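You operate a simulated robot arm through the tools that you are given. There is no shell and no other tool. Be economical: measure what you need, move in short steps, check, and stop when the job is done.

Carry out the task below with a simulated two-armed robot. There is one attempt and no reset: what you move stays moved.

TASK
Try the lamp of the unit on the blue mat and scan it.
Fine: power on, lamp on, lamp off, then power off; fold the handle down; hold the yellow scanner over the top of the unit and put it back. Set down upright: yellow scanner.

It is judged by the outcome, as a careful person would: the job done as asked, and still so three seconds after it is handed in. It fails if anything else is knocked over, pushed out of place, dropped, spilled or broken. Flat cloth is picked up by pressing the open fingertips on it (5 to 10 N) and closing them slowly along it; thin cloth reads only 2 to 8 mm in the jaws.

THE ROBOT
Two 7-joint arms with fingered hands on one trunk, on a base that drives. Base frame: it is fixed to the floor where the robot stands at the start and does not move with it; the origin is under the middle of the robot, x ahead of it, y to its left, z up. Readings come in cm, degrees, newtons and seconds.
The left shoulder is at the start at [20, 13.5, 94.5], the right one opposite. Payload 4 kg a hand.
The tool frame of a hand sits at the grasp point between the pads (the TCP): z along the fingers, y along the line on which they close. The tips reach 2.5 cm beyond it. The gripper opens to 8.8 cm. The gripper's body begins 2.9 cm behind the TCP. The gripper is a hand of 4 fingers: y runs from the thumb to the fingers, the wrist lies at [-1.3, -10.6, -17.4] in the tool frame.
Orientation is that of the tool frame in the base frame, as a unit quaternion [x, y, z, w]. With the fingers straight down and the wrist toward the robot, the tool's x, y and z point along [0, 1, 0], [1, 0, 0] and [0, 0, -1] of the base frame.

THE INTERFACE
- The arms move only by the tool arm_command. It takes "left_targets", "right_targets" or both (then of equal length, played together; a hand with none holds still); each is one flat list of numbers, 6 for each row, row after row: the shift along the base's x, y, z in cm, then the turn, a rotation vector about the base's x, y, z in degrees. In form: [dx, dy, dz, wx, wy, wz, dx, dy, dz, wx, wy, wz, ...]. A call has 1 to 20 rows; each row is the pose to reach, as a shift and turn from the pose commanded when the call began. Each row takes 0.2 s and may step no farther than 5 cm and 8.6 degrees from the row before; otherwise, the whole call is refused. Where a pose cannot be reached the arm comes as near as it can. A force on the tool above 90 N (or 10 N above the force at the start of the call, whichever is more), or a blocked arm, ends the call early, and 0.2 s more pass. In this call time passes only in rows, and 0.2 s behind the last. The reply holds the time, the measured pose of the TCP, the force on the tool along the base axes, the opening and the grip force, in the units named above and with some noise, with the torque about the TCP (base axes, N m) and any sound that the robot's microphone picked up.
- Cameras (640 x 400 px; columns grow to the right, rows downward): "scene" is now at [14.6, 1.42, 155.57]; the picture's right is [0.19, -0.98, 0.00], its down [-0.61, -0.12, -0.79] and it looks along [0.77, 0.15, -0.62] (base axes); focal length 275 px, centre (320, 200). "left" rides on the left gripper at [-6.4, -8.3, -9.8] in its tool frame; the picture's right is [-0.62, -0.37, 0.69], its down [0.71, -0.63, 0.30] and it looks along [0.32, 0.68, 0.65] (tool axes); focal length 265 px, centre (320, 200). "right" rides on the right gripper at [6.4, -8.3, -9.8] in its tool frame; the picture's right is [-0.62, 0.37, -0.69], its down [-0.71, -0.63, 0.30] and it looks along [-0.32, 0.68, 0.65] (tool axes); focal length 265 px, centre (320, 200). There is no depth. A picture from a camera that has moved, and an enlarged one, comes with that camera's place and axes in the base frame and with its lens.
- camera(camera): a new picture of that camera. No time passes.
- lift_body(by): slides the trunk up (or, below 0, down) by that many cm; the arms and the scene camera ride with it, the base frame stays. It gives what a move gives, with no picture.
- base_move(legs): drives the robot by 1 to 6 legs, each [ahead, left, turn to the left] in cm, cm and degrees, along the robot's own axes; the way and the turn of a leg run together, so that a leg with both is an arc; at most 150 cm and 180 degrees a leg. The arms and the cameras ride along, it lands a little off, and it stops where it bumps. It gives what a move gives.
- curl_fingers(index, middle, ring, thumb_bend, thumb_turn, hand): sets how far each is bent, from 0 (flat) to 100 (curled in); at 30 the hand is open as for a grip, at 70 the pads meet at the TCP. One left out holds its place. A second passes; each finger stops where it meets its share of the squeeze, and holds until it gets a number again. It is the only way to open and close the hand. It gives what a move gives, with no picture; readings hold the bend of each and the force on the fingers (four entries, about 0 where the hand has none), thumb and palm. thumb_turn goes from beside the hand (0) to across from the fingers (100), as for a grip.
- turn_head(pan, tilt): turns the head with the scene camera to pan (to the left, within 97 degrees either way) and tilt (down, from -29 to 69), counted from straight ahead of the robot. It gives what a move gives.
- close_up(camera, box): a new picture of the part [left, top, right, bottom] of that camera's present view, enlarged. No time passes.
- job_done(): hands the job in; it is judged then, once.

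Go step by step. Nothing tells you exact positions but the pictures and the camera data: compare them with the known pose of the tool, close in by small moves and look again before you grip or let go. The budget is 120 turns and 108 pictures, counting those below and the enlarged ones. Unless the task says otherwise, let go and move clear before handing in, and close with one line.

The tools are called after "Call:" by a JSON object that holds its "api" and its "payload". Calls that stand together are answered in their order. arm_command: Moves the arms, as the interface text tells. Its arguments: {"type":"object","properties":{"left_targets":{"type":"array","items":{"type":"number"}},"right_targets":{"type":"array","items":{"type":"number"}}},"required":[]} The other tools are called the same way: lift_body (by) slides the trunk up or down; curl_fingers (index, middle, ring, thumb_bend, thumb_turn, hand) moves the fingers one by one; base_move (legs) drives the base; turn_head (pan, tilt) turns the head that bears the scene camera; camera (camera) takes a picture; close_up (camera, box) takes an enlarged picture of a part of a camera's view; job_done () hands the job in.

At the start:

```text
time_s: 0.0
left_position: [48.63, 41.19, 131.91]
left_orientation: [0.707, 0.707, 0.0, 0.0]
left_contact_force: [-0.5, -0.4, -0.2]
left_ft_torque: [-0.03, -0.01, 0.0]
left_opening: 8.78
left_grasp_force: 0.0
left_shape: jaw
left_bend: [30.0, 30.0, 30.0, 30.0, 98.0]
left_finger forces: [0.0, 0.0, 0.0, 0.0, 0.0, 0.1]
right_position: [63.4, -6.17, 132.86]
right_orientation: [0.707, 0.707, 0.0, 0.0]
right_contact_force: [0.7, 0.1, -0.1]
right_ft_torque: [0.02, -0.01, -0.01]
right_opening: 8.77
right_grasp_force: 0.1
right_shape: jaw
right_bend: [30.0, 30.0, 30.0, 30.0, 98.0]
right_finger forces: [0.0, 0.1, 0.0, 0.0, 0.1, 0.0]
trunk travel left (down, up): [-55.0, 22.0]
robot x, y, heading: [0.32, -0.19, 0.1]
head pan, tilt: [11.0, 38.2]
```

scene: 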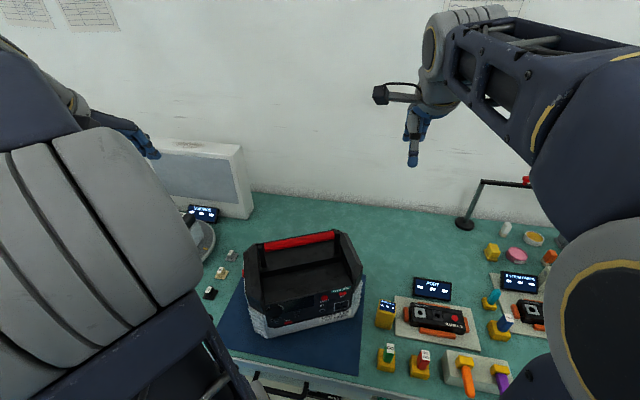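
right: 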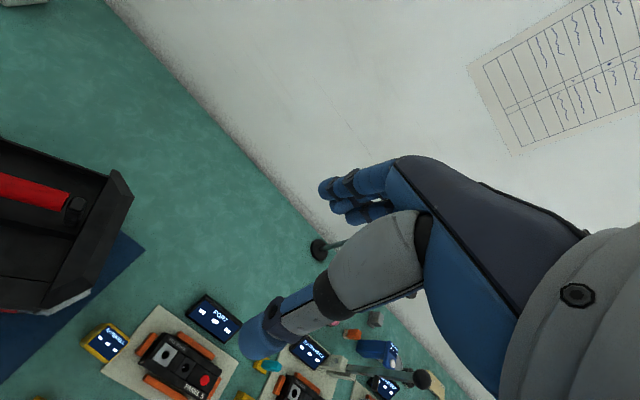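
left: 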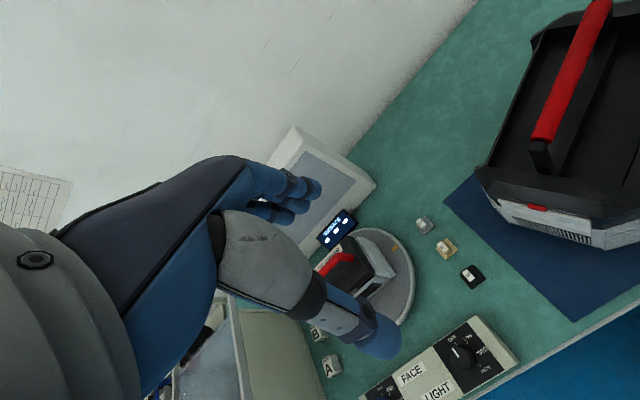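

I see the unit on the blue mat, with a red handle that looks raised. The benches of other devices are to the right, so I'll look closer first.

Call:
{"api": "close_up", "payload": {"camera": "scene", "box": [220, 210, 400, 350]}}

Call:
{"api": "close_up", "payload": {"camera": "scene", "box": [360, 200, 560, 400]}}

Call:
{"api": "close_up", "payload": {"camera": "right", "box": [0, 260, 460, 400]}}

```text
2.86 times, centred on (310, 280) of scene
camera zoom: at [14.6, 1.42, 155.57], right [0.19, -0.98, 0.0], down [-0.61, -0.12, -0.79], along [0.77, 0.15, -0.62], focal length 786 px, centre (349, -29)
```

zoom: 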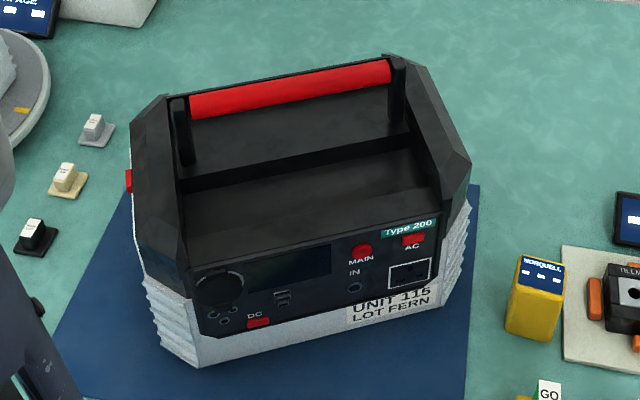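

```text
2.00 times, centred on (460, 300) of scene
camera zoom: at [14.6, 1.42, 155.57], right [0.19, -0.98, 0.0], down [-0.61, -0.12, -0.79], along [0.77, 0.15, -0.62], focal length 550 px, centre (40, 0)
```

zoom: 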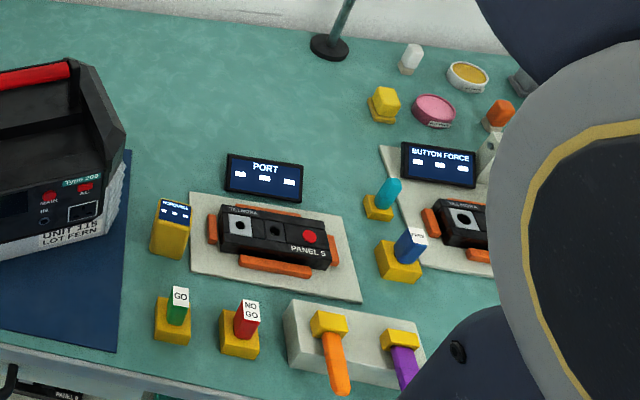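

```text
1.39 times, centred on (230, 330) of right
camera zoom: at [55.09, 0.22, 142.79], right [0.37, -0.62, 0.69], down [-0.63, -0.71, -0.3], along [0.68, -0.32, -0.65], focal length 369 px, centre (445, 19)
```

zoom: 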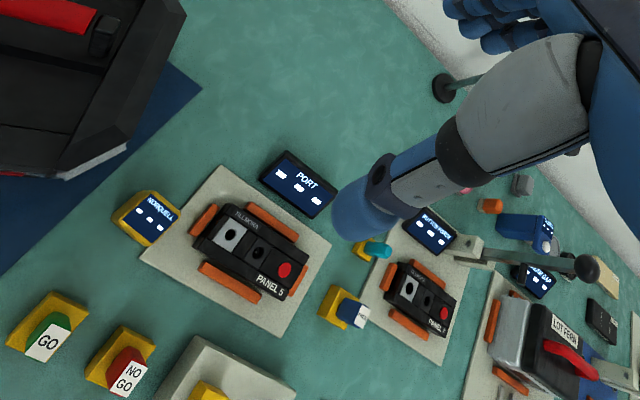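

The unit has MAIN, AC and DC buttons on its front and something red on its left side. I'll look around for the yellow scanner and the lamp switch.

Call:
{"api": "turn_head", "payload": {"pan": -35, "tilt": 42}}

Call:
{"api": "close_up", "payload": {"camera": "left", "box": [420, 100, 640, 300]}}

Call:
{"api": "close_up", "payload": {"camera": "left", "box": [220, 190, 540, 400]}}

Call:
{"api": "camera", "payload": {"camera": "scene"}}

```text
time_s: 1.1
left_position: [48.66, 41.15, 131.99]
left_orientation: [0.707, 0.707, -0.001, 0.0]
left_contact_force: [0.6, 0.8, 0.2]
left_ft_torque: [-0.02, 0.02, -0.01]
left_opening: 8.75
left_grasp_force: 0.0
left_shape: jaw
left_bend: [30.0, 30.0, 30.0, 30.0, 98.0]
left_finger forces: [0.0, 0.0, 0.1, 0.0, 0.0, 0.0]
right_position: [63.54, -6.19, 132.93]
right_orientation: [0.706, 0.708, 0.0, 0.0]
right_contact_force: [-0.6, 0.3, -0.7]
right_ft_torque: [0.01, 0.01, 0.04]
right_opening: 8.77
right_grasp_force: 0.1
right_shape: jaw
right_bend: [30.0, 30.0, 30.0, 30.0, 98.0]
right_finger forces: [0.1, 0.0, 0.0, 0.0, 0.1, 0.0]
trunk travel left (down, up): [-55.0, 22.0]
robot x, y, heading: [-0.12, 0.11, 0.0]
head pan, tilt: [-35.0, 42.0]
```

```text
2.00 times, centred on (530, 200) of left
camera zoom: at [40.26, 34.78, 141.79], right [-0.37, -0.62, -0.69], down [-0.63, 0.71, -0.3], along [0.68, 0.32, -0.65], focal length 531 px, centre (-100, 200)
```

zoom: 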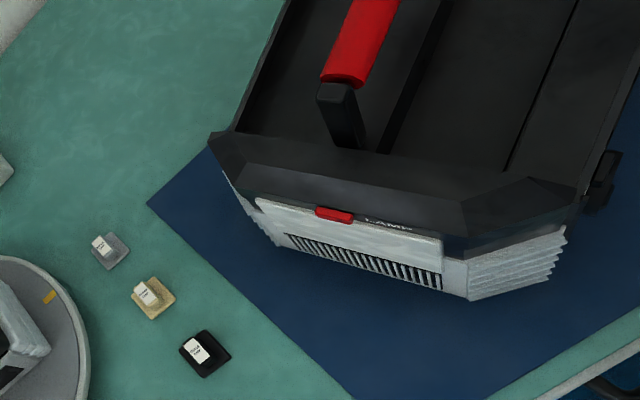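

```text
1.90 times, centred on (380, 295) of left
camera zoom: at [40.26, 34.78, 141.79], right [-0.37, -0.62, -0.69], down [-0.63, 0.71, -0.3], along [0.68, 0.32, -0.65], focal length 506 px, centre (206, 19)
```

zoom: 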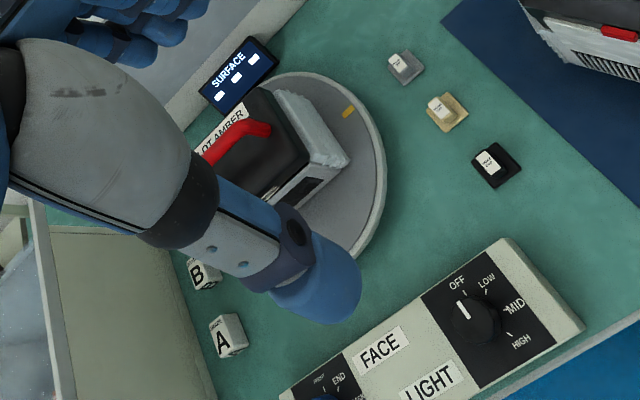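

```text
99 pictures are left
camera scene: at [12.99, -5.02, 155.01], right [-0.57, -0.82, 0.0], down [-0.55, 0.38, -0.74], along [0.61, -0.43, -0.67], focal length 275 px, centre (320, 200)
```

scene: 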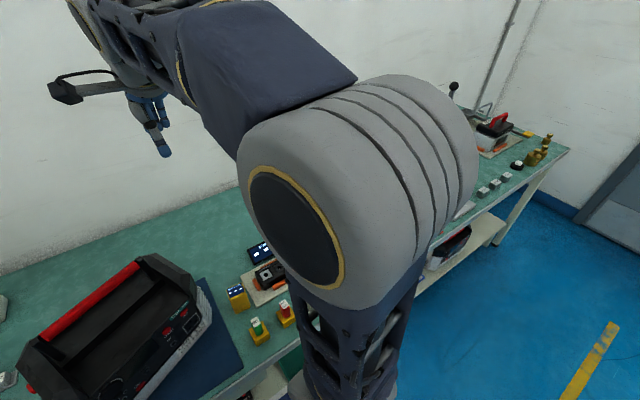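

LAMP is a red button on the unit's left end. I'll check whether the yellow box by the mat is the scanner.

Call:
{"api": "turn_head", "payload": {"pan": 0, "tilt": 45}}

Call:
{"api": "close_up", "payload": {"camera": "right", "box": [40, 290, 240, 400]}}

Call:
{"api": "close_up", "payload": {"camera": "scene", "box": [320, 240, 500, 360]}}

Call:
{"api": "close_up", "payload": {"camera": "right", "box": [220, 300, 460, 400]}}

Call:
{"api": "camera", "payload": {"camera": "scene"}}

```text
time_s: 2.1
left_position: [48.7, 41.22, 131.89]
left_orientation: [0.707, 0.707, 0.0, 0.0]
left_contact_force: [-0.5, -0.1, -0.6]
left_ft_torque: [-0.04, 0.02, 0.02]
left_opening: 8.78
left_grasp_force: 0.1
left_shape: jaw
left_bend: [30.0, 30.0, 30.0, 30.0, 98.0]
left_finger forces: [0.0, 0.0, 0.1, 0.0, 0.1, 0.0]
right_position: [63.41, -6.18, 132.91]
right_orientation: [0.707, 0.707, 0.0, 0.0]
right_contact_force: [0.2, 0.5, 0.4]
right_ft_torque: [0.01, 0.01, -0.02]
right_opening: 8.77
right_grasp_force: 0.0
right_shape: jaw
right_bend: [30.0, 30.0, 30.0, 30.0, 98.0]
right_finger forces: [0.1, 0.0, 0.0, 0.0, 0.0, 0.0]
trunk travel left (down, up): [-55.0, 22.0]
robot x, y, heading: [0.25, -0.1, -0.1]
head pan, tilt: [0.0, 45.0]
```

```text
3.20 times, centred on (140, 345) of right
camera zoom: at [55.09, 0.22, 142.79], right [0.37, -0.62, 0.69], down [-0.63, -0.71, -0.3], along [0.68, -0.32, -0.65], focal length 849 px, centre (896, -264)
```

zoom: 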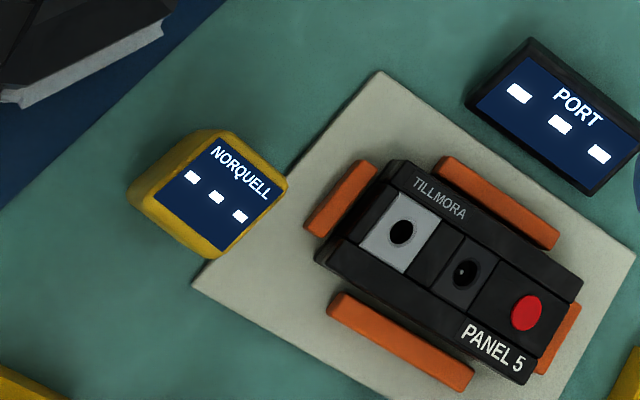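

```text
3.33 times, centred on (410, 300) of scene
camera zoom: at [14.27, -0.23, 154.58], right [0.0, -1.0, 0.0], down [-0.71, 0.0, -0.71], along [0.71, 0.0, -0.71], focal length 918 px, centre (20, -133)
```

zoom: 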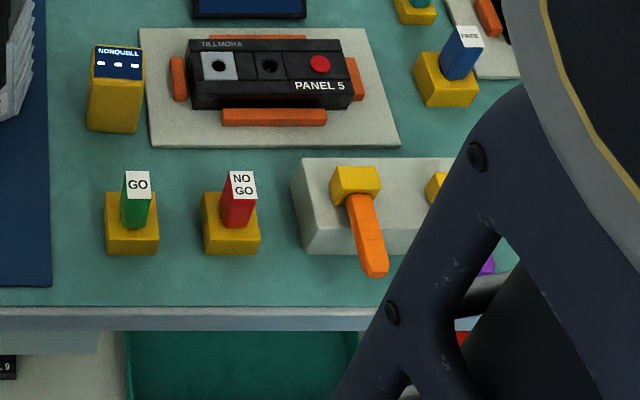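

```text
2.67 times, centred on (340, 350) of right
camera zoom: at [55.09, 0.22, 142.79], right [0.37, -0.62, 0.69], down [-0.63, -0.71, -0.3], along [0.68, -0.32, -0.65], focal length 708 px, centre (267, -200)
```

zoom: 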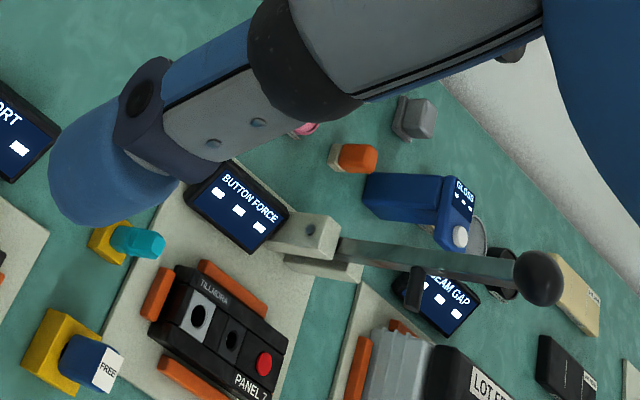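

```text
95 pictures are left
camera scene: at [14.27, -0.23, 154.58], right [0.0, -1.0, 0.0], down [-0.71, 0.0, -0.71], along [0.71, 0.0, -0.71], focal length 275 px, centre (320, 200)
```

scene: 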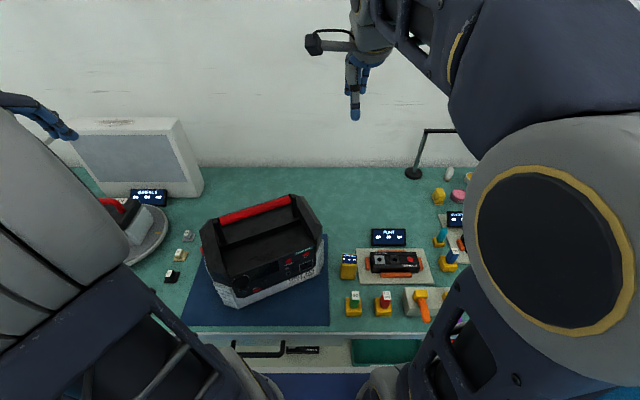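

The yellow NORQUELL box at about (57,-8.5) should be the scanner, and the LAMP button is at about (53.5,29,97). I'll back off 25 cm for arm room and make pointing fingers on both hands.

Call:
{"api": "base_move", "payload": {"legs": [[-25, 0, 0]]}}

Call:
{"api": "curl_fingers", "payload": {"hand": "right", "index": 0, "middle": 100, "ring": 100, "thumb_bend": 60, "thumb_turn": 0}}

Call:
{"api": "curl_fingers", "payload": {"hand": "left", "index": 0, "middle": 100, "ring": 100, "thumb_bend": 60, "thumb_turn": 0}}

Call:
{"api": "camera", "payload": {"camera": "right"}}

Call:
{"api": "camera", "payload": {"camera": "scene"}}

```text
time_s: 4.0
left_position: [23.4, 41.14, 131.96]
left_orientation: [0.706, 0.708, -0.001, 0.0]
left_contact_force: [0.8, 0.3, -0.5]
left_ft_torque: [-0.01, 0.01, 0.02]
left_opening: 8.78
left_grasp_force: 0.1
left_shape: jaw
left_bend: [30.0, 30.0, 30.0, 30.0, 98.0]
left_finger forces: [0.0, 0.0, 0.0, 0.0, 0.1, 0.0]
right_position: [38.26, -6.0, 132.82]
right_orientation: [0.707, 0.708, 0.0, 0.0]
right_contact_force: [0.0, -0.1, 0.0]
right_ft_torque: [-0.02, 0.01, -0.02]
right_opening: 8.76
right_grasp_force: 0.1
right_shape: jaw
right_bend: [30.0, 30.0, 30.0, 30.0, 98.0]
right_finger forces: [0.1, 0.0, 0.0, 0.1, 0.0, 0.0]
trunk travel left (down, up): [-55.0, 22.0]
robot x, y, heading: [-25.14, -0.29, 0.0]
head pan, tilt: [0.0, 45.0]
```

```text
time_s: 5.0
left_position: [23.27, 41.09, 131.93]
left_orientation: [0.707, 0.708, 0.0, 0.0]
left_contact_force: [-0.4, 0.6, -0.5]
left_ft_torque: [-0.02, -0.03, 0.01]
left_opening: 8.76
left_grasp_force: 0.1
left_shape: jaw
left_bend: [30.0, 30.0, 30.0, 30.0, 98.0]
left_finger forces: [0.0, 0.0, 0.0, 0.1, 0.0, 0.0]
right_position: [38.13, -6.14, 132.84]
right_orientation: [0.707, 0.707, 0.001, 0.0]
right_contact_force: [0.2, -0.1, -0.9]
right_ft_torque: [-0.01, 0.0, -0.01]
right_opening: 9.6
right_grasp_force: 0.0
right_shape: fingers
right_bend: [0.0, 100.0, 100.0, 60.0, 0.0]
right_finger forces: [0.1, 0.0, 0.0, 0.0, 0.1, 0.0]
trunk travel left (down, up): [-55.0, 22.0]
robot x, y, heading: [-25.53, 0.08, -0.1]
head pan, tilt: [0.0, 45.0]
```

```text
time_s: 6.0
left_position: [23.49, 41.24, 131.94]
left_orientation: [0.707, 0.708, -0.001, 0.0]
left_contact_force: [-0.4, -0.1, -0.1]
left_ft_torque: [0.01, -0.02, 0.0]
left_opening: 9.57
left_grasp_force: 0.0
left_shape: fingers
left_bend: [0.0, 100.0, 100.0, 60.0, 0.0]
left_finger forces: [0.0, 0.0, 0.0, 0.1, 0.0, 0.0]
right_position: [38.21, -6.13, 132.92]
right_orientation: [0.706, 0.708, -0.001, 0.0]
right_contact_force: [0.0, -0.5, -0.8]
right_ft_torque: [0.04, 0.0, -0.04]
right_opening: 9.58
right_grasp_force: 0.0
right_shape: fingers
right_bend: [0.0, 100.0, 100.0, 60.0, 0.0]
right_finger forces: [0.1, 0.0, 0.0, 0.0, 0.0, 0.0]
trunk travel left (down, up): [-55.0, 22.0]
robot x, y, heading: [-25.48, -0.44, 0.4]
head pan, tilt: [0.0, 45.0]
```

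```text
94 pictures are left
camera right: at [29.85, 0.28, 142.79], right [0.37, -0.62, 0.69], down [-0.63, -0.72, -0.3], along [0.68, -0.32, -0.65], focal length 265 px, centre (320, 200)
```

right: 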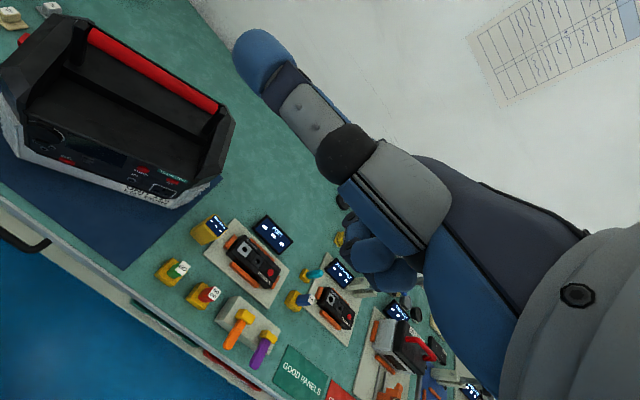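

```text
93 pictures are left
camera scene: at [-10.97, -0.22, 154.58], right [0.0, -1.0, 0.0], down [-0.71, 0.0, -0.71], along [0.71, 0.0, -0.71], focal length 275 px, centre (320, 200)
```

scene: 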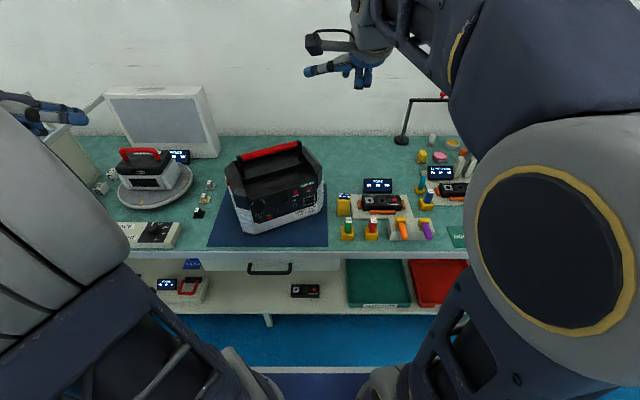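

The thumb at turn 0 sticks out sideways. Let me look at the hand's detail.

Call:
{"api": "close_up", "payload": {"camera": "scene", "box": [290, 0, 450, 100]}}

Call:
{"api": "close_up", "payload": {"camera": "right", "box": [220, 20, 480, 300]}}

```text
4.00 times, centred on (370, 50) of scene
camera zoom: at [-10.97, -0.22, 154.58], right [0.0, -1.0, 0.0], down [-0.71, 0.0, -0.71], along [0.71, 0.0, -0.71], focal length 1101 px, centre (120, 800)
```

zoom: 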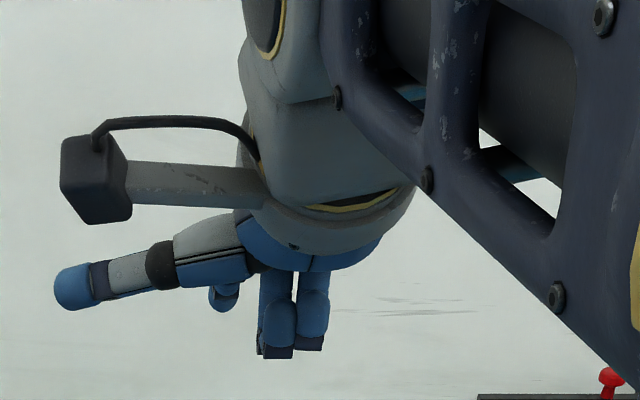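

```text
1.43 times, centred on (350, 160) of right
camera zoom: at [29.85, 0.28, 142.79], right [0.37, -0.62, 0.69], down [-0.63, -0.72, -0.3], along [0.68, -0.32, -0.65], focal length 379 px, centre (277, 257)
```

zoom: 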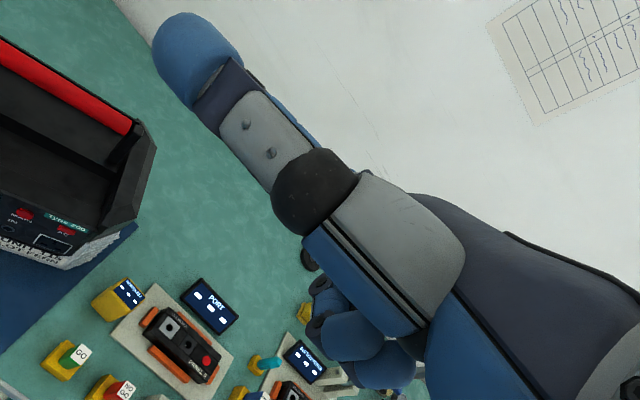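

Flat bends the finger outward past the tool axis, so a half-bent index is more predictable. I'll set it near 45 and fold the thumb away.

Call:
{"api": "curl_fingers", "payload": {"hand": "right", "index": 45, "middle": 100, "ring": 100, "thumb_bend": 100, "thumb_turn": 50}}

Call:
{"api": "curl_fingers", "payload": {"hand": "left", "index": 45, "middle": 100, "ring": 100, "thumb_bend": 100, "thumb_turn": 50}}

Call:
{"api": "close_up", "payload": {"camera": "scene", "box": [290, 0, 450, 100]}}

Call:
{"api": "close_up", "payload": {"camera": "right", "box": [160, 20, 480, 320]}}

```text
time_s: 7.0
left_position: [23.38, 41.1, 131.91]
left_orientation: [0.706, 0.708, -0.001, 0.0]
left_contact_force: [-0.5, -0.7, 0.1]
left_ft_torque: [0.02, -0.03, 0.01]
left_opening: 9.57
left_grasp_force: 0.1
left_shape: fingers
left_bend: [0.0, 100.0, 100.0, 60.0, 0.0]
left_finger forces: [0.0, 0.0, 0.0, 0.1, 0.0, 0.0]
right_position: [38.21, -6.2, 132.85]
right_orientation: [0.707, 0.708, 0.0, 0.0]
right_contact_force: [0.8, 0.8, 0.0]
right_ft_torque: [0.0, 0.0, -0.01]
right_opening: 2.83
right_grasp_force: 0.0
right_shape: fingers
right_bend: [45.0, 100.0, 100.0, 100.0, 51.0]
right_finger forces: [0.0, 0.0, 0.0, 0.0, 0.0, 0.1]
trunk travel left (down, up): [-55.0, 22.0]
robot x, y, heading: [-25.44, 0.25, -0.1]
head pan, tilt: [0.0, 45.0]
```

```text
time_s: 8.0
left_position: [23.42, 41.12, 132.03]
left_orientation: [0.706, 0.708, 0.0, 0.0]
left_contact_force: [0.0, -0.7, 0.0]
left_ft_torque: [-0.03, 0.03, 0.0]
left_opening: 2.82
left_grasp_force: 0.1
left_shape: fingers
left_bend: [45.0, 100.0, 100.0, 100.0, 51.0]
left_finger forces: [0.1, 0.0, 0.1, 0.0, 0.0, 0.1]
right_position: [38.14, -6.0, 132.91]
right_orientation: [0.706, 0.708, 0.001, 0.0]
right_contact_force: [0.8, 0.8, 0.7]
right_ft_torque: [-0.03, 0.0, 0.01]
right_opening: 2.83
right_grasp_force: 0.1
right_shape: fingers
right_bend: [45.0, 100.0, 100.0, 100.0, 51.0]
right_finger forces: [0.0, 0.0, 0.0, 0.1, 0.0, 0.1]
trunk travel left (down, up): [-55.0, 22.0]
robot x, y, heading: [-25.27, -0.22, 0.0]
head pan, tilt: [0.0, 45.0]
```

```text
4.00 times, centred on (370, 50) of scene
camera zoom: at [-10.97, -0.22, 154.58], right [0.0, -1.0, 0.0], down [-0.71, 0.0, -0.71], along [0.71, 0.0, -0.71], focal length 1101 px, centre (120, 800)
```

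zoom: 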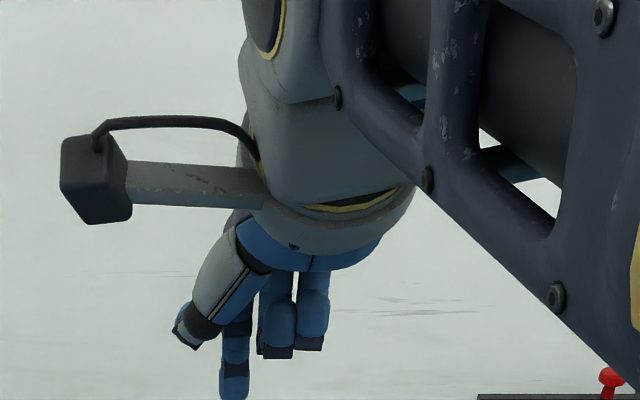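

```text
1.33 times, centred on (320, 170) of right
camera zoom: at [29.85, 0.28, 142.79], right [0.37, -0.62, 0.69], down [-0.63, -0.72, -0.3], along [0.68, -0.32, -0.65], focal length 354 px, centre (320, 240)
```

zoom: 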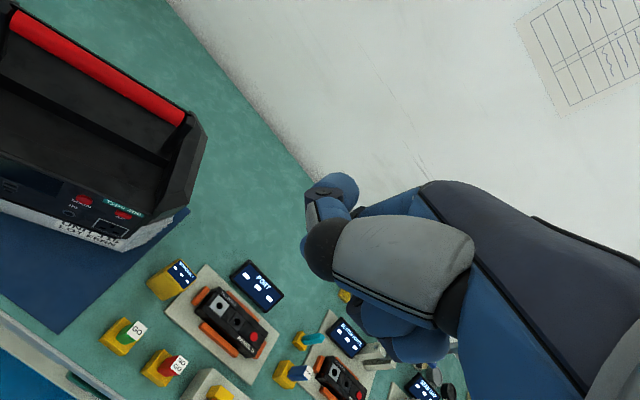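

The right index tip is about tool (0.3, 3.4, 2.5). I'll open the thumb away and bring the right hand down in front of the panel.

Call:
{"api": "curl_fingers", "payload": {"hand": "right", "thumb_bend": 0, "thumb_turn": 100}}

Call:
{"api": "curl_fingers", "payload": {"hand": "left", "thumb_bend": 0, "thumb_turn": 100}}

Call:
{"api": "arm_command", "payload": {"right_targets": [0.09, 0.68, -4, 1.18, -4.9, 2.84, 0.18, 1.36, -8, 2.36, -9.8, 5.7, 0.27, 2.0, -12, 3.5, -14.7, 8.5, 0.36, 2.7, -16, 4.7, -19.6, 11.4, 0.45, 3.4, -20, 5.9, -24.5, 14.2, 0.54, 4.1, -24, 7.1, -29.4, 17.1, 0.62, 4.75, -28, 8.2, -34.3, 19.9, 0.71, 5.4, -32, 9.4, -39.2, 22.8, 0.8, 6.1, -36, 10.6, -44.1, 25.6]}}

Call:
{"api": "camera", "payload": {"camera": "right"}}

Call:
{"api": "camera", "payload": {"camera": "scene"}}

```text
time_s: 9.0
left_position: [23.3, 41.22, 132.11]
left_orientation: [0.707, 0.707, 0.0, 0.0]
left_contact_force: [-0.1, -0.4, 1.0]
left_ft_torque: [-0.01, 0.02, -0.02]
left_opening: 2.82
left_grasp_force: 0.1
left_shape: fingers
left_bend: [45.0, 100.0, 100.0, 100.0, 51.0]
left_finger forces: [0.0, 0.0, 0.0, 0.1, 0.0, 0.0]
right_position: [38.2, -6.07, 132.73]
right_orientation: [0.706, 0.708, 0.0, 0.001]
right_contact_force: [-0.4, -0.2, 0.4]
right_ft_torque: [-0.01, -0.01, 0.0]
right_opening: 8.51
right_grasp_force: 0.0
right_shape: fingers
right_bend: [45.0, 100.0, 100.0, 0.0, 95.0]
right_finger forces: [0.0, 0.0, 0.0, 0.1, 0.0, 0.0]
trunk travel left (down, up): [-55.0, 22.0]
robot x, y, heading: [-25.21, 0.04, 0.1]
head pan, tilt: [0.0, 45.0]
```

```text
time_s: 10.0
left_position: [23.36, 41.1, 131.96]
left_orientation: [0.707, 0.707, 0.001, 0.0]
left_contact_force: [0.0, 0.3, 0.0]
left_ft_torque: [0.0, -0.04, 0.01]
left_opening: 8.5
left_grasp_force: 0.1
left_shape: fingers
left_bend: [45.0, 100.0, 100.0, 0.0, 95.0]
left_finger forces: [0.0, 0.1, 0.1, 0.0, 0.1, 0.1]
right_position: [38.18, -6.18, 132.84]
right_orientation: [0.706, 0.708, -0.001, -0.001]
right_contact_force: [0.3, -0.4, -0.5]
right_ft_torque: [0.01, -0.02, -0.01]
right_opening: 8.5
right_grasp_force: 0.1
right_shape: fingers
right_bend: [45.0, 100.0, 100.0, 0.0, 95.0]
right_finger forces: [0.0, 0.1, 0.0, 0.1, 0.0, 0.0]
trunk travel left (down, up): [-55.0, 22.0]
robot x, y, heading: [-25.53, 0.03, 0.1]
head pan, tilt: [0.0, 45.0]
```

```text
time_s: 12.0
left_position: [23.47, 41.28, 131.86]
left_orientation: [0.707, 0.707, 0.001, 0.0]
left_contact_force: [0.0, 0.3, 0.7]
left_ft_torque: [0.0, 0.0, -0.01]
left_opening: 8.49
left_grasp_force: 0.1
left_shape: fingers
left_bend: [45.0, 100.0, 100.0, 0.0, 95.0]
left_finger forces: [0.0, 0.0, 0.0, 0.0, 0.0, 0.1]
right_position: [39.07, -1.01, 97.49]
right_orientation: [0.481, 0.789, 0.326, 0.2]
right_contact_force: [-0.1, 0.3, -0.3]
right_ft_torque: [0.0, -0.01, -0.02]
right_opening: 8.49
right_grasp_force: 0.0
right_shape: fingers
right_bend: [45.0, 100.0, 100.0, 0.0, 95.0]
right_finger forces: [0.0, 0.1, 0.0, 0.1, 0.0, 0.0]
right hand out of reach, approached as far as the arm can: row 9
trunk travel left (down, up): [-55.0, 22.0]
robot x, y, heading: [-25.29, -0.01, 0.1]
head pan, tilt: [0.0, 45.0]
```

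```text
88 pictures are left
camera right: at [24.67, -1.11, 98.62], right [0.08, -0.65, 0.75], down [0.12, -0.74, -0.66], along [0.99, 0.14, 0.02], focal length 265 px, centre (320, 200)
```

right: 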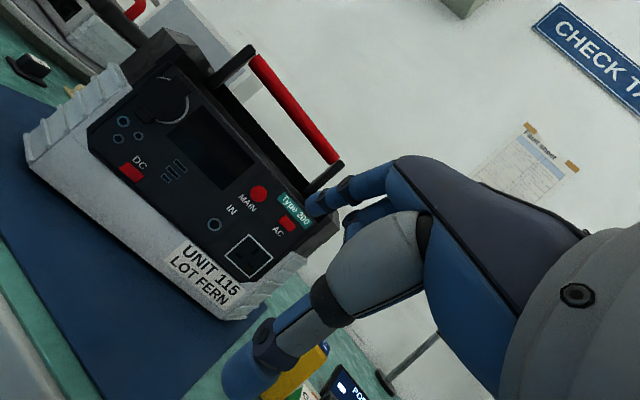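

```text
87 pictures are left
camera scene: at [-10.95, -0.21, 154.56], right [0.0, -1.0, 0.0], down [-0.71, 0.0, -0.71], along [0.71, 0.0, -0.71], focal length 275 px, centre (320, 200)
```

scene: 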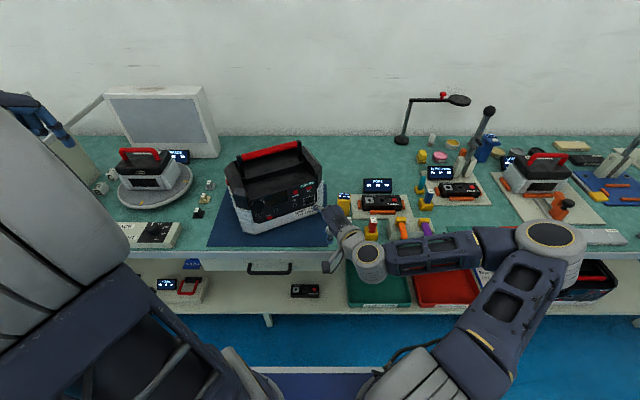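

Clear view: MAIN triangulates to (51.7,7.6,95.1) and the index tip to about (42.6,1.2,98.1). I'll approach to about 4 cm short of it.

Call:
{"api": "arm_command", "payload": {"right_targets": [2.7, 2.3, -1.5, 0, 0, 0, 5.5, 4.6, -3.0, 0, 0, 0]}}

Call:
{"api": "camera", "payload": {"camera": "right"}}

```text
time_s: 12.6
left_position: [23.4, 41.18, 132.0]
left_orientation: [0.706, 0.708, 0.0, 0.0]
left_contact_force: [0.3, 0.0, 1.4]
left_ft_torque: [0.0, 0.0, 0.01]
left_opening: 8.48
left_grasp_force: 0.1
left_shape: fingers
left_bend: [45.0, 100.0, 100.0, 0.0, 95.0]
left_finger forces: [0.0, 0.0, 0.0, 0.0, 0.0, 0.1]
right_position: [42.42, -1.97, 96.59]
right_orientation: [0.481, 0.789, 0.326, 0.198]
right_contact_force: [-0.2, -0.3, 0.0]
right_ft_torque: [0.01, 0.02, -0.04]
right_opening: 8.48
right_grasp_force: 0.0
right_shape: fingers
right_bend: [45.0, 100.0, 100.0, 0.0, 95.0]
right_finger forces: [0.0, 0.0, 0.0, 0.1, 0.0, 0.0]
right hand out of reach, approached as far as the arm can: row 1, 2
trunk travel left (down, up): [-55.0, 22.0]
robot x, y, heading: [-25.38, -0.27, 0.1]
head pan, tilt: [0.0, 45.0]
```

```text
86 pictures are left
camera right: at [27.98, -2.08, 97.7], right [0.08, -0.66, 0.75], down [0.12, -0.74, -0.66], along [0.99, 0.14, 0.02], focal length 265 px, centre (320, 200)
```

right: 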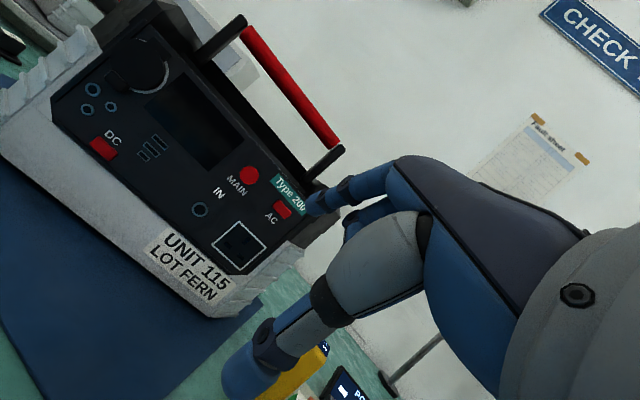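

The right arm can't reach farther left from here. I'll raise it, then reposition the robot square to the unit's front at about (-14,-19) with heading 27°.

Call:
{"api": "arm_command", "payload": {"right_targets": [-1, -1, 4.5, 0, 0, 0, -1, -1.5, 9, 0, 0, 0, -1, -2, 13.5, 0, 0, 0, -1, -2, 18, 0, 0, 0, -1, -2, 22.5, 0, 0, 0]}}

Call:
{"api": "base_move", "payload": {"legs": [[11, -19, 0], [0, 0, 27]]}}

Call:
{"api": "camera", "payload": {"camera": "right"}}

Call:
{"api": "camera", "payload": {"camera": "scene"}}

```text
time_s: 13.8
left_position: [23.41, 41.12, 132.02]
left_orientation: [0.707, 0.707, 0.0, 0.0]
left_contact_force: [0.5, -0.7, -0.3]
left_ft_torque: [0.01, -0.01, 0.0]
left_opening: 8.48
left_grasp_force: 0.0
left_shape: fingers
left_bend: [45.0, 100.0, 100.0, 0.0, 95.0]
left_finger forces: [0.1, 0.1, 0.0, 0.1, 0.0, 0.0]
right_position: [41.4, -4.03, 118.83]
right_orientation: [0.482, 0.789, 0.326, 0.199]
right_contact_force: [0.6, 0.3, 0.4]
right_ft_torque: [0.03, -0.01, -0.01]
right_opening: 8.47
right_grasp_force: 0.1
right_shape: fingers
right_bend: [45.0, 100.0, 100.0, 0.0, 95.0]
right_finger forces: [0.0, 0.0, 0.0, 0.0, 0.0, 0.1]
trunk travel left (down, up): [-55.0, 22.0]
robot x, y, heading: [-25.18, 0.08, -0.1]
head pan, tilt: [0.0, 45.0]
```

```text
time_s: 16.9
left_position: [10.02, 39.21, 131.96]
left_orientation: [0.519, 0.855, -0.001, 0.0]
left_contact_force: [0.4, 0.3, -0.1]
left_ft_torque: [0.01, 0.02, -0.01]
left_opening: 8.5
left_grasp_force: 0.1
left_shape: fingers
left_bend: [45.0, 100.0, 100.0, 0.0, 95.0]
left_finger forces: [0.1, 0.0, 0.1, 0.1, 0.0, 0.0]
right_position: [46.95, 7.42, 118.95]
right_orientation: [0.283, 0.879, 0.364, 0.118]
right_contact_force: [0.4, -0.3, 0.1]
right_ft_torque: [0.0, -0.04, -0.05]
right_opening: 8.5
right_grasp_force: 0.0
right_shape: fingers
right_bend: [45.0, 100.0, 100.0, 0.0, 95.0]
right_finger forces: [0.1, 0.0, 0.0, 0.0, 0.1, 0.0]
trunk travel left (down, up): [-55.0, 22.0]
robot x, y, heading: [-14.09, -19.51, 27.1]
head pan, tilt: [0.0, 45.0]
```

```text
85 pictures are left
camera right: at [34.25, 0.63, 120.1], right [0.37, -0.55, 0.75], down [0.45, -0.6, -0.66], along [0.81, 0.58, 0.02], focal length 265 px, centre (320, 200)
```

right: 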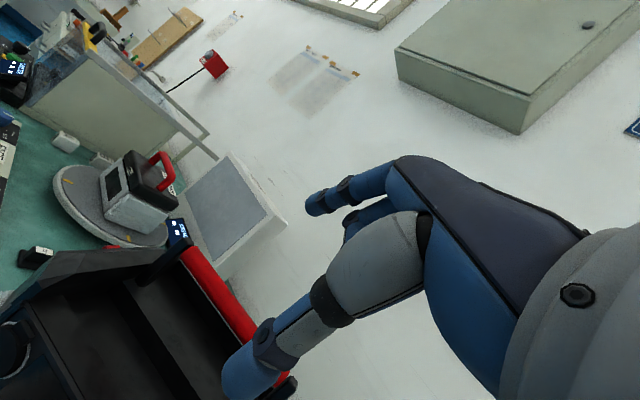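

```text
84 pictures are left
camera scene: at [-1.41, -13.43, 154.58], right [0.46, -0.89, 0.0], down [-0.63, -0.33, -0.71], along [0.63, 0.33, -0.71], focal length 275 px, centre (320, 200)
```

scene: 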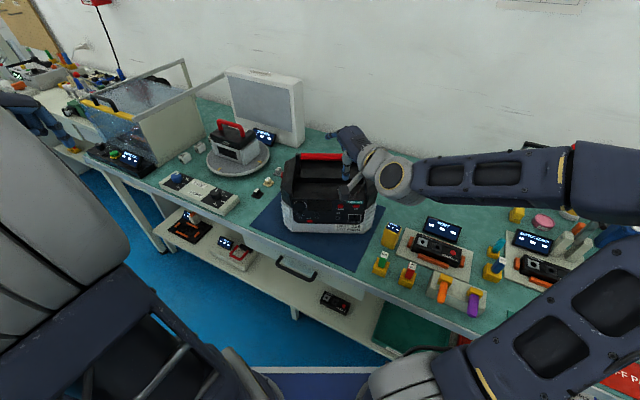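

Robot is square to the unit now. I'll turn the hand back 27°, retract and bring it down in front of MAIN.

Call:
{"api": "arm_command", "payload": {"right_targets": [-3, -3, -1, 0, 0, -6.75, -5, -6, -4, 0, 0, -13.5, -6, -7, -8, 0, 0, -20, -6, -7, -12.5, 0, 0, -27, -6, -7, -17, 0, 0, -27, -5, -6, -21, 0, 0, -27, -4.1, -4.7, -23.5, 0, 0, -27]}}

Call:
{"api": "camera", "payload": {"camera": "right"}}

```text
time_s: 18.5
left_position: [10.1, 39.31, 131.94]
left_orientation: [0.519, 0.855, -0.001, 0.0]
left_contact_force: [0.1, -1.3, -0.3]
left_ft_torque: [-0.03, 0.01, 0.03]
left_opening: 8.48
left_grasp_force: 0.0
left_shape: fingers
left_bend: [45.0, 100.0, 100.0, 0.0, 95.0]
left_finger forces: [0.0, 0.0, 0.0, 0.0, 0.0, 0.0]
right_position: [48.3, 1.27, 95.7]
right_orientation: [0.478, 0.79, 0.327, 0.198]
right_contact_force: [-0.5, -0.8, -0.4]
right_ft_torque: [0.01, -0.02, -0.04]
right_opening: 8.46
right_grasp_force: 0.1
right_shape: fingers
right_bend: [45.0, 100.0, 100.0, 0.0, 95.0]
right_finger forces: [0.0, 0.0, 0.2, 0.0, 0.0, 0.1]
right hand out of reach, approached as far as the arm can: row 2, 3, 4, 5, 6, 7
trunk travel left (down, up): [-55.0, 22.0]
robot x, y, heading: [-14.13, -19.7, 27.6]
head pan, tilt: [0.0, 45.0]
```

```text
83 pictures are left
camera right: at [33.99, 0.94, 96.89], right [0.08, -0.66, 0.75], down [0.13, -0.74, -0.66], along [0.99, 0.15, 0.02], focal length 265 px, centre (320, 200)
```

right: 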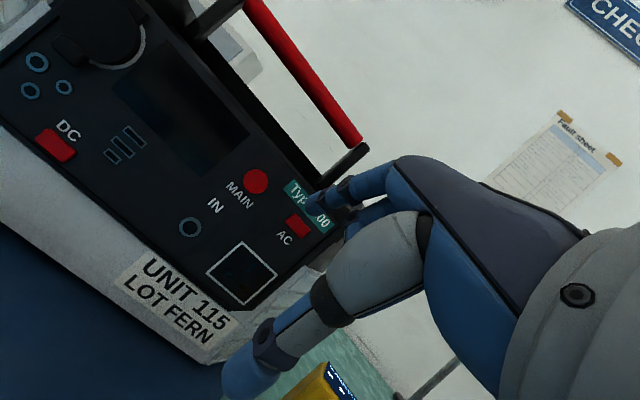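

The arm is too folded here, with the tip just in front of the panel. I'll back off 8 cm.

Call:
{"api": "base_move", "payload": {"legs": [[-8, 0, 0]]}}

Call:
{"api": "camera", "payload": {"camera": "right"}}

```text
time_s: 19.5
left_position: [3.0, 35.42, 132.05]
left_orientation: [0.52, 0.854, -0.001, 0.0]
left_contact_force: [-0.4, -0.6, -0.5]
left_ft_torque: [-0.01, 0.01, -0.02]
left_opening: 8.48
left_grasp_force: 0.1
left_shape: fingers
left_bend: [45.0, 100.0, 100.0, 0.0, 95.0]
left_finger forces: [0.0, 0.1, 0.1, 0.0, 0.0, 0.1]
right_position: [41.24, -2.52, 95.81]
right_orientation: [0.481, 0.789, 0.327, 0.2]
right_contact_force: [-0.5, -0.8, 0.0]
right_ft_torque: [-0.01, -0.02, 0.01]
right_opening: 8.49
right_grasp_force: 0.0
right_shape: fingers
right_bend: [45.0, 100.0, 100.0, 0.0, 95.0]
right_finger forces: [0.0, 0.0, 0.1, 0.1, 0.1, 0.1]
trunk travel left (down, up): [-55.0, 22.0]
robot x, y, heading: [-21.85, -23.74, 27.6]
head pan, tilt: [0.0, 45.0]
```

```text
82 pictures are left
camera right: at [26.83, -2.87, 96.93], right [0.08, -0.66, 0.75], down [0.12, -0.74, -0.66], along [0.99, 0.15, 0.02], focal length 265 px, centre (320, 200)
```

right: 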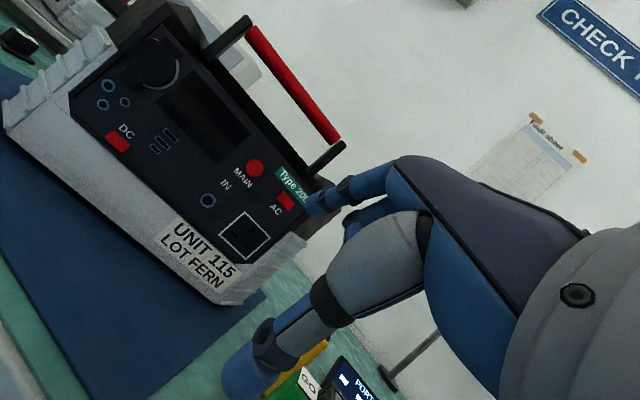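

Next the fingertip moves to a 3 cm standoff in front of MAIN.

Call:
{"api": "arm_command", "payload": {"right_targets": [1.3, 2.2, -0.5, 0, 0, 0, 2.6, 4.3, -1, 0, 0, 0, 3.9, 6.5, -1.4, 0, 0, 0]}}

Call:
{"api": "camera", "payload": {"camera": "right"}}

```text
time_s: 20.3
left_position: [3.0, 35.49, 131.98]
left_orientation: [0.519, 0.855, 0.0, 0.0]
left_contact_force: [-0.2, 0.7, 0.1]
left_ft_torque: [0.0, 0.0, 0.0]
left_opening: 8.5
left_grasp_force: 0.1
left_shape: fingers
left_bend: [45.0, 100.0, 100.0, 0.0, 95.0]
left_finger forces: [0.0, 0.0, 0.0, 0.1, 0.0, 0.0]
right_position: [46.1, -0.9, 96.22]
right_orientation: [0.48, 0.79, 0.326, 0.199]
right_contact_force: [0.5, -0.4, -0.5]
right_ft_torque: [0.0, -0.01, -0.03]
right_opening: 8.47
right_grasp_force: 0.0
right_shape: fingers
right_bend: [45.0, 100.0, 100.0, 0.0, 95.0]
right_finger forces: [0.0, 0.0, 0.0, 0.0, 0.0, 0.1]
right hand out of reach, approached as far as the arm can: row 1, 2, 3
trunk travel left (down, up): [-55.0, 22.0]
robot x, y, heading: [-21.44, -23.26, 27.6]
head pan, tilt: [0.0, 45.0]
```

```text
81 pictures are left
camera right: at [31.75, -1.11, 97.39], right [0.08, -0.65, 0.75], down [0.12, -0.74, -0.66], along [0.99, 0.15, 0.02], focal length 265 px, centre (320, 200)
```

right: 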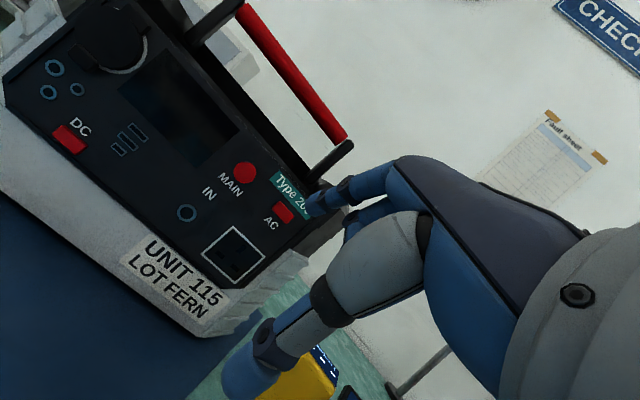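

The limit is lateral, because the forearm comes in from the right. I'll shift the robot left 11 cm so MAIN lies in front of the right shoulder.

Call:
{"api": "base_move", "payload": {"legs": [[-2, 11, 0]]}}

Call:
{"api": "arm_command", "payload": {"right_targets": [0, 0, 0, 0, 0, 0]}}

Call:
{"api": "camera", "payload": {"camera": "right"}}

```text
time_s: 21.5
left_position: [-3.71, 44.2, 131.94]
left_orientation: [0.521, 0.853, 0.0, 0.0]
left_contact_force: [-0.4, -0.1, -0.9]
left_ft_torque: [-0.02, 0.02, -0.01]
left_opening: 8.5
left_grasp_force: 0.0
left_shape: fingers
left_bend: [45.0, 100.0, 100.0, 0.0, 95.0]
left_finger forces: [0.0, 0.0, 0.0, 0.0, 0.1, 0.0]
right_position: [39.31, 7.67, 96.29]
right_orientation: [0.48, 0.79, 0.326, 0.198]
right_contact_force: [0.0, 0.2, -0.7]
right_ft_torque: [0.03, 0.01, -0.01]
right_opening: 8.51
right_grasp_force: 0.1
right_shape: fingers
right_bend: [45.0, 100.0, 100.0, 0.0, 95.0]
right_finger forces: [0.0, 0.1, 0.0, 0.0, 0.1, 0.0]
trunk travel left (down, up): [-55.0, 22.0]
robot x, y, heading: [-28.14, -14.81, 27.4]
head pan, tilt: [0.0, 45.0]
```

```text
time_s: 21.9
left_position: [-3.73, 44.2, 131.94]
left_orientation: [0.52, 0.854, 0.0, 0.0]
left_contact_force: [-0.3, -0.3, -0.2]
left_ft_torque: [0.0, -0.01, -0.01]
left_opening: 8.48
left_grasp_force: 0.0
left_shape: fingers
left_bend: [45.0, 100.0, 100.0, 0.0, 95.0]
left_finger forces: [0.0, 0.0, 0.0, 0.0, 0.0, 0.1]
right_position: [39.36, 7.76, 96.13]
right_orientation: [0.48, 0.79, 0.327, 0.198]
right_contact_force: [-0.3, -0.7, -0.4]
right_ft_torque: [0.02, 0.01, -0.01]
right_opening: 8.5
right_grasp_force: 0.0
right_shape: fingers
right_bend: [45.0, 100.0, 100.0, 0.0, 95.0]
right_finger forces: [0.1, 0.1, 0.0, 0.0, 0.0, 0.0]
trunk travel left (down, up): [-55.0, 22.0]
robot x, y, heading: [-28.58, -14.47, 27.3]
head pan, tilt: [0.0, 45.0]
```

```text
80 pictures are left
camera right: at [25.0, 7.56, 97.39], right [0.08, -0.66, 0.75], down [0.12, -0.74, -0.66], along [0.99, 0.15, 0.02], focal length 265 px, centre (320, 200)
```

right: 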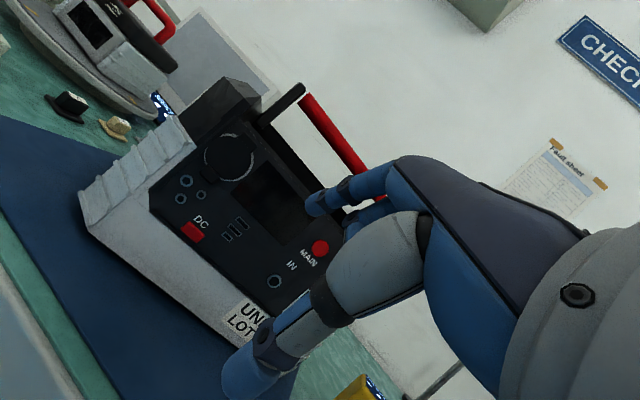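

The command now tracks the measured pose. Next, standoff 2.5 cm in front of MAIN.

Call:
{"api": "arm_command", "payload": {"right_targets": [2, -1.6, -1, 0, 0, 0, 4, -3.2, -1.9, 0, 0, 0, 6.2, -3.2, -1.9, 0, 0, 0]}}

Call:
{"api": "camera", "payload": {"camera": "right"}}

Call:
{"api": "camera", "payload": {"camera": "scene"}}

```text
time_s: 22.7
left_position: [-3.73, 44.17, 132.02]
left_orientation: [0.521, 0.853, 0.0, 0.0]
left_contact_force: [-1.0, -0.4, -0.4]
left_ft_torque: [-0.04, -0.01, -0.01]
left_opening: 8.5
left_grasp_force: 0.1
left_shape: fingers
left_bend: [45.0, 100.0, 100.0, 0.0, 95.0]
left_finger forces: [0.1, 0.1, 0.0, 0.1, 0.1, 0.0]
right_position: [45.71, 4.49, 94.36]
right_orientation: [0.48, 0.79, 0.326, 0.198]
right_contact_force: [-0.7, -1.1, -0.9]
right_ft_torque: [-0.03, 0.0, 0.03]
right_opening: 8.49
right_grasp_force: 0.1
right_shape: fingers
right_bend: [45.0, 100.0, 100.0, 0.0, 95.0]
right_finger forces: [0.1, 0.1, 0.0, 0.1, 0.1, 0.0]
trunk travel left (down, up): [-55.0, 22.0]
robot x, y, heading: [-28.32, -14.75, 27.2]
head pan, tilt: [0.0, 45.0]
```

```text
79 pictures are left
camera right: at [31.32, 4.32, 95.56], right [0.08, -0.66, 0.75], down [0.12, -0.74, -0.66], along [0.99, 0.15, 0.02], focal length 265 px, centre (320, 200)
```

right: 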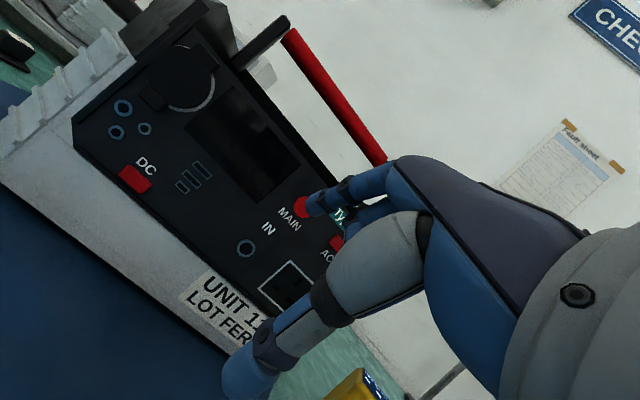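

```text
78 pictures are left
camera scene: at [-15.41, -8.41, 154.58], right [0.46, -0.89, 0.0], down [-0.63, -0.32, -0.71], along [0.63, 0.32, -0.71], focal length 275 px, centre (320, 200)
```

scene: 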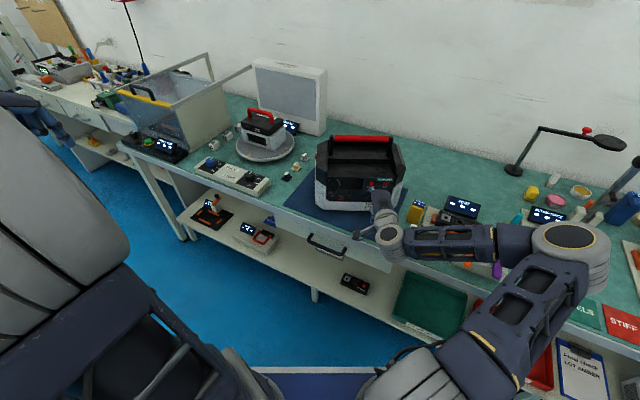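

The tip is lined up with MAIN. Pressing gently in small steps.

Call:
{"api": "arm_command", "payload": {"right_targets": [0.9, 0.5, -0.15, 0, 0, 0, 1.5, 0.85, -0.25, 0, 0, 0]}}

Call:
{"api": "close_up", "payload": {"camera": "right", "box": [220, 120, 420, 280]}}

```text
time_s: 23.3
left_position: [-3.68, 44.17, 131.99]
left_orientation: [0.521, 0.854, 0.0, 0.0]
left_contact_force: [1.1, -0.4, -0.5]
left_ft_torque: [-0.01, -0.03, 0.01]
left_opening: 8.49
left_grasp_force: 0.1
left_shape: fingers
left_bend: [45.0, 100.0, 100.0, 0.0, 95.0]
left_finger forces: [0.0, 0.0, 0.0, 0.1, 0.1, 0.0]
right_position: [47.15, 5.5, 94.13]
right_orientation: [0.48, 0.79, 0.326, 0.198]
right_contact_force: [0.6, 0.0, -0.5]
right_ft_torque: [0.02, 0.01, 0.01]
right_opening: 8.5
right_grasp_force: 0.0
right_shape: fingers
right_bend: [45.0, 100.0, 100.0, 0.0, 95.0]
right_finger forces: [0.0, 0.0, 0.0, 0.0, 0.1, 0.0]
trunk travel left (down, up): [-55.0, 22.0]
robot x, y, heading: [-28.47, -14.78, 27.2]
head pan, tilt: [0.0, 45.0]
```

```text
2.50 times, centred on (320, 200) of right
camera zoom: at [32.74, 5.2, 95.31], right [0.08, -0.66, 0.75], down [0.12, -0.74, -0.66], along [0.99, 0.15, 0.02], focal length 664 px, centre (320, 200)
```

zoom: 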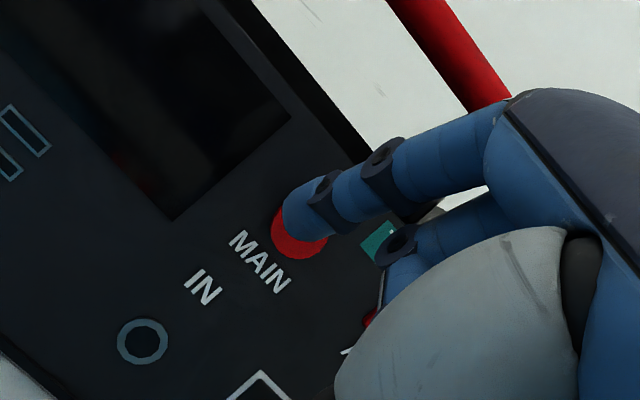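

The tip is slightly high-left of MAIN's centre. I'll correct that and continue pressing.

Call:
{"api": "arm_command", "payload": {"right_targets": [0.1, -0.35, -0.45, 0, 0, 0, 0.5, -0.15, -0.45, 0, 0, 0, 0.8, 0.0, -0.45, 0, 0, 0]}}

Call:
{"api": "close_up", "payload": {"camera": "right", "box": [220, 120, 420, 280]}}

```text
time_s: 24.1
left_position: [-3.66, 44.14, 132.0]
left_orientation: [0.521, 0.854, 0.0, 0.0]
left_contact_force: [0.4, -0.4, 0.0]
left_ft_torque: [0.0, 0.02, -0.02]
left_opening: 8.51
left_grasp_force: 0.1
left_shape: fingers
left_bend: [45.0, 100.0, 100.0, 0.0, 95.0]
left_finger forces: [0.0, 0.0, 0.1, 0.0, 0.0, 0.0]
right_position: [47.89, 5.28, 93.68]
right_orientation: [0.48, 0.79, 0.326, 0.199]
right_contact_force: [-0.7, -0.4, 0.3]
right_ft_torque: [0.0, 0.03, 0.0]
right_opening: 8.52
right_grasp_force: 0.0
right_shape: fingers
right_bend: [45.0, 100.0, 100.0, 0.0, 95.0]
right_finger forces: [0.0, 0.1, 0.1, 0.0, 0.1, 0.0]
trunk travel left (down, up): [-55.0, 22.0]
robot x, y, heading: [-28.13, -14.7, 27.0]
head pan, tilt: [0.0, 45.0]
```

```text
2.50 times, centred on (320, 200) of right
camera zoom: at [33.55, 5.21, 94.86], right [0.08, -0.66, 0.75], down [0.12, -0.74, -0.66], along [0.99, 0.15, 0.02], focal length 664 px, centre (320, 200)
```

zoom: 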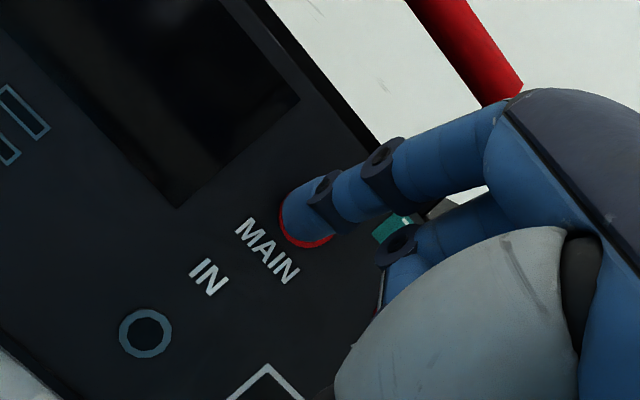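

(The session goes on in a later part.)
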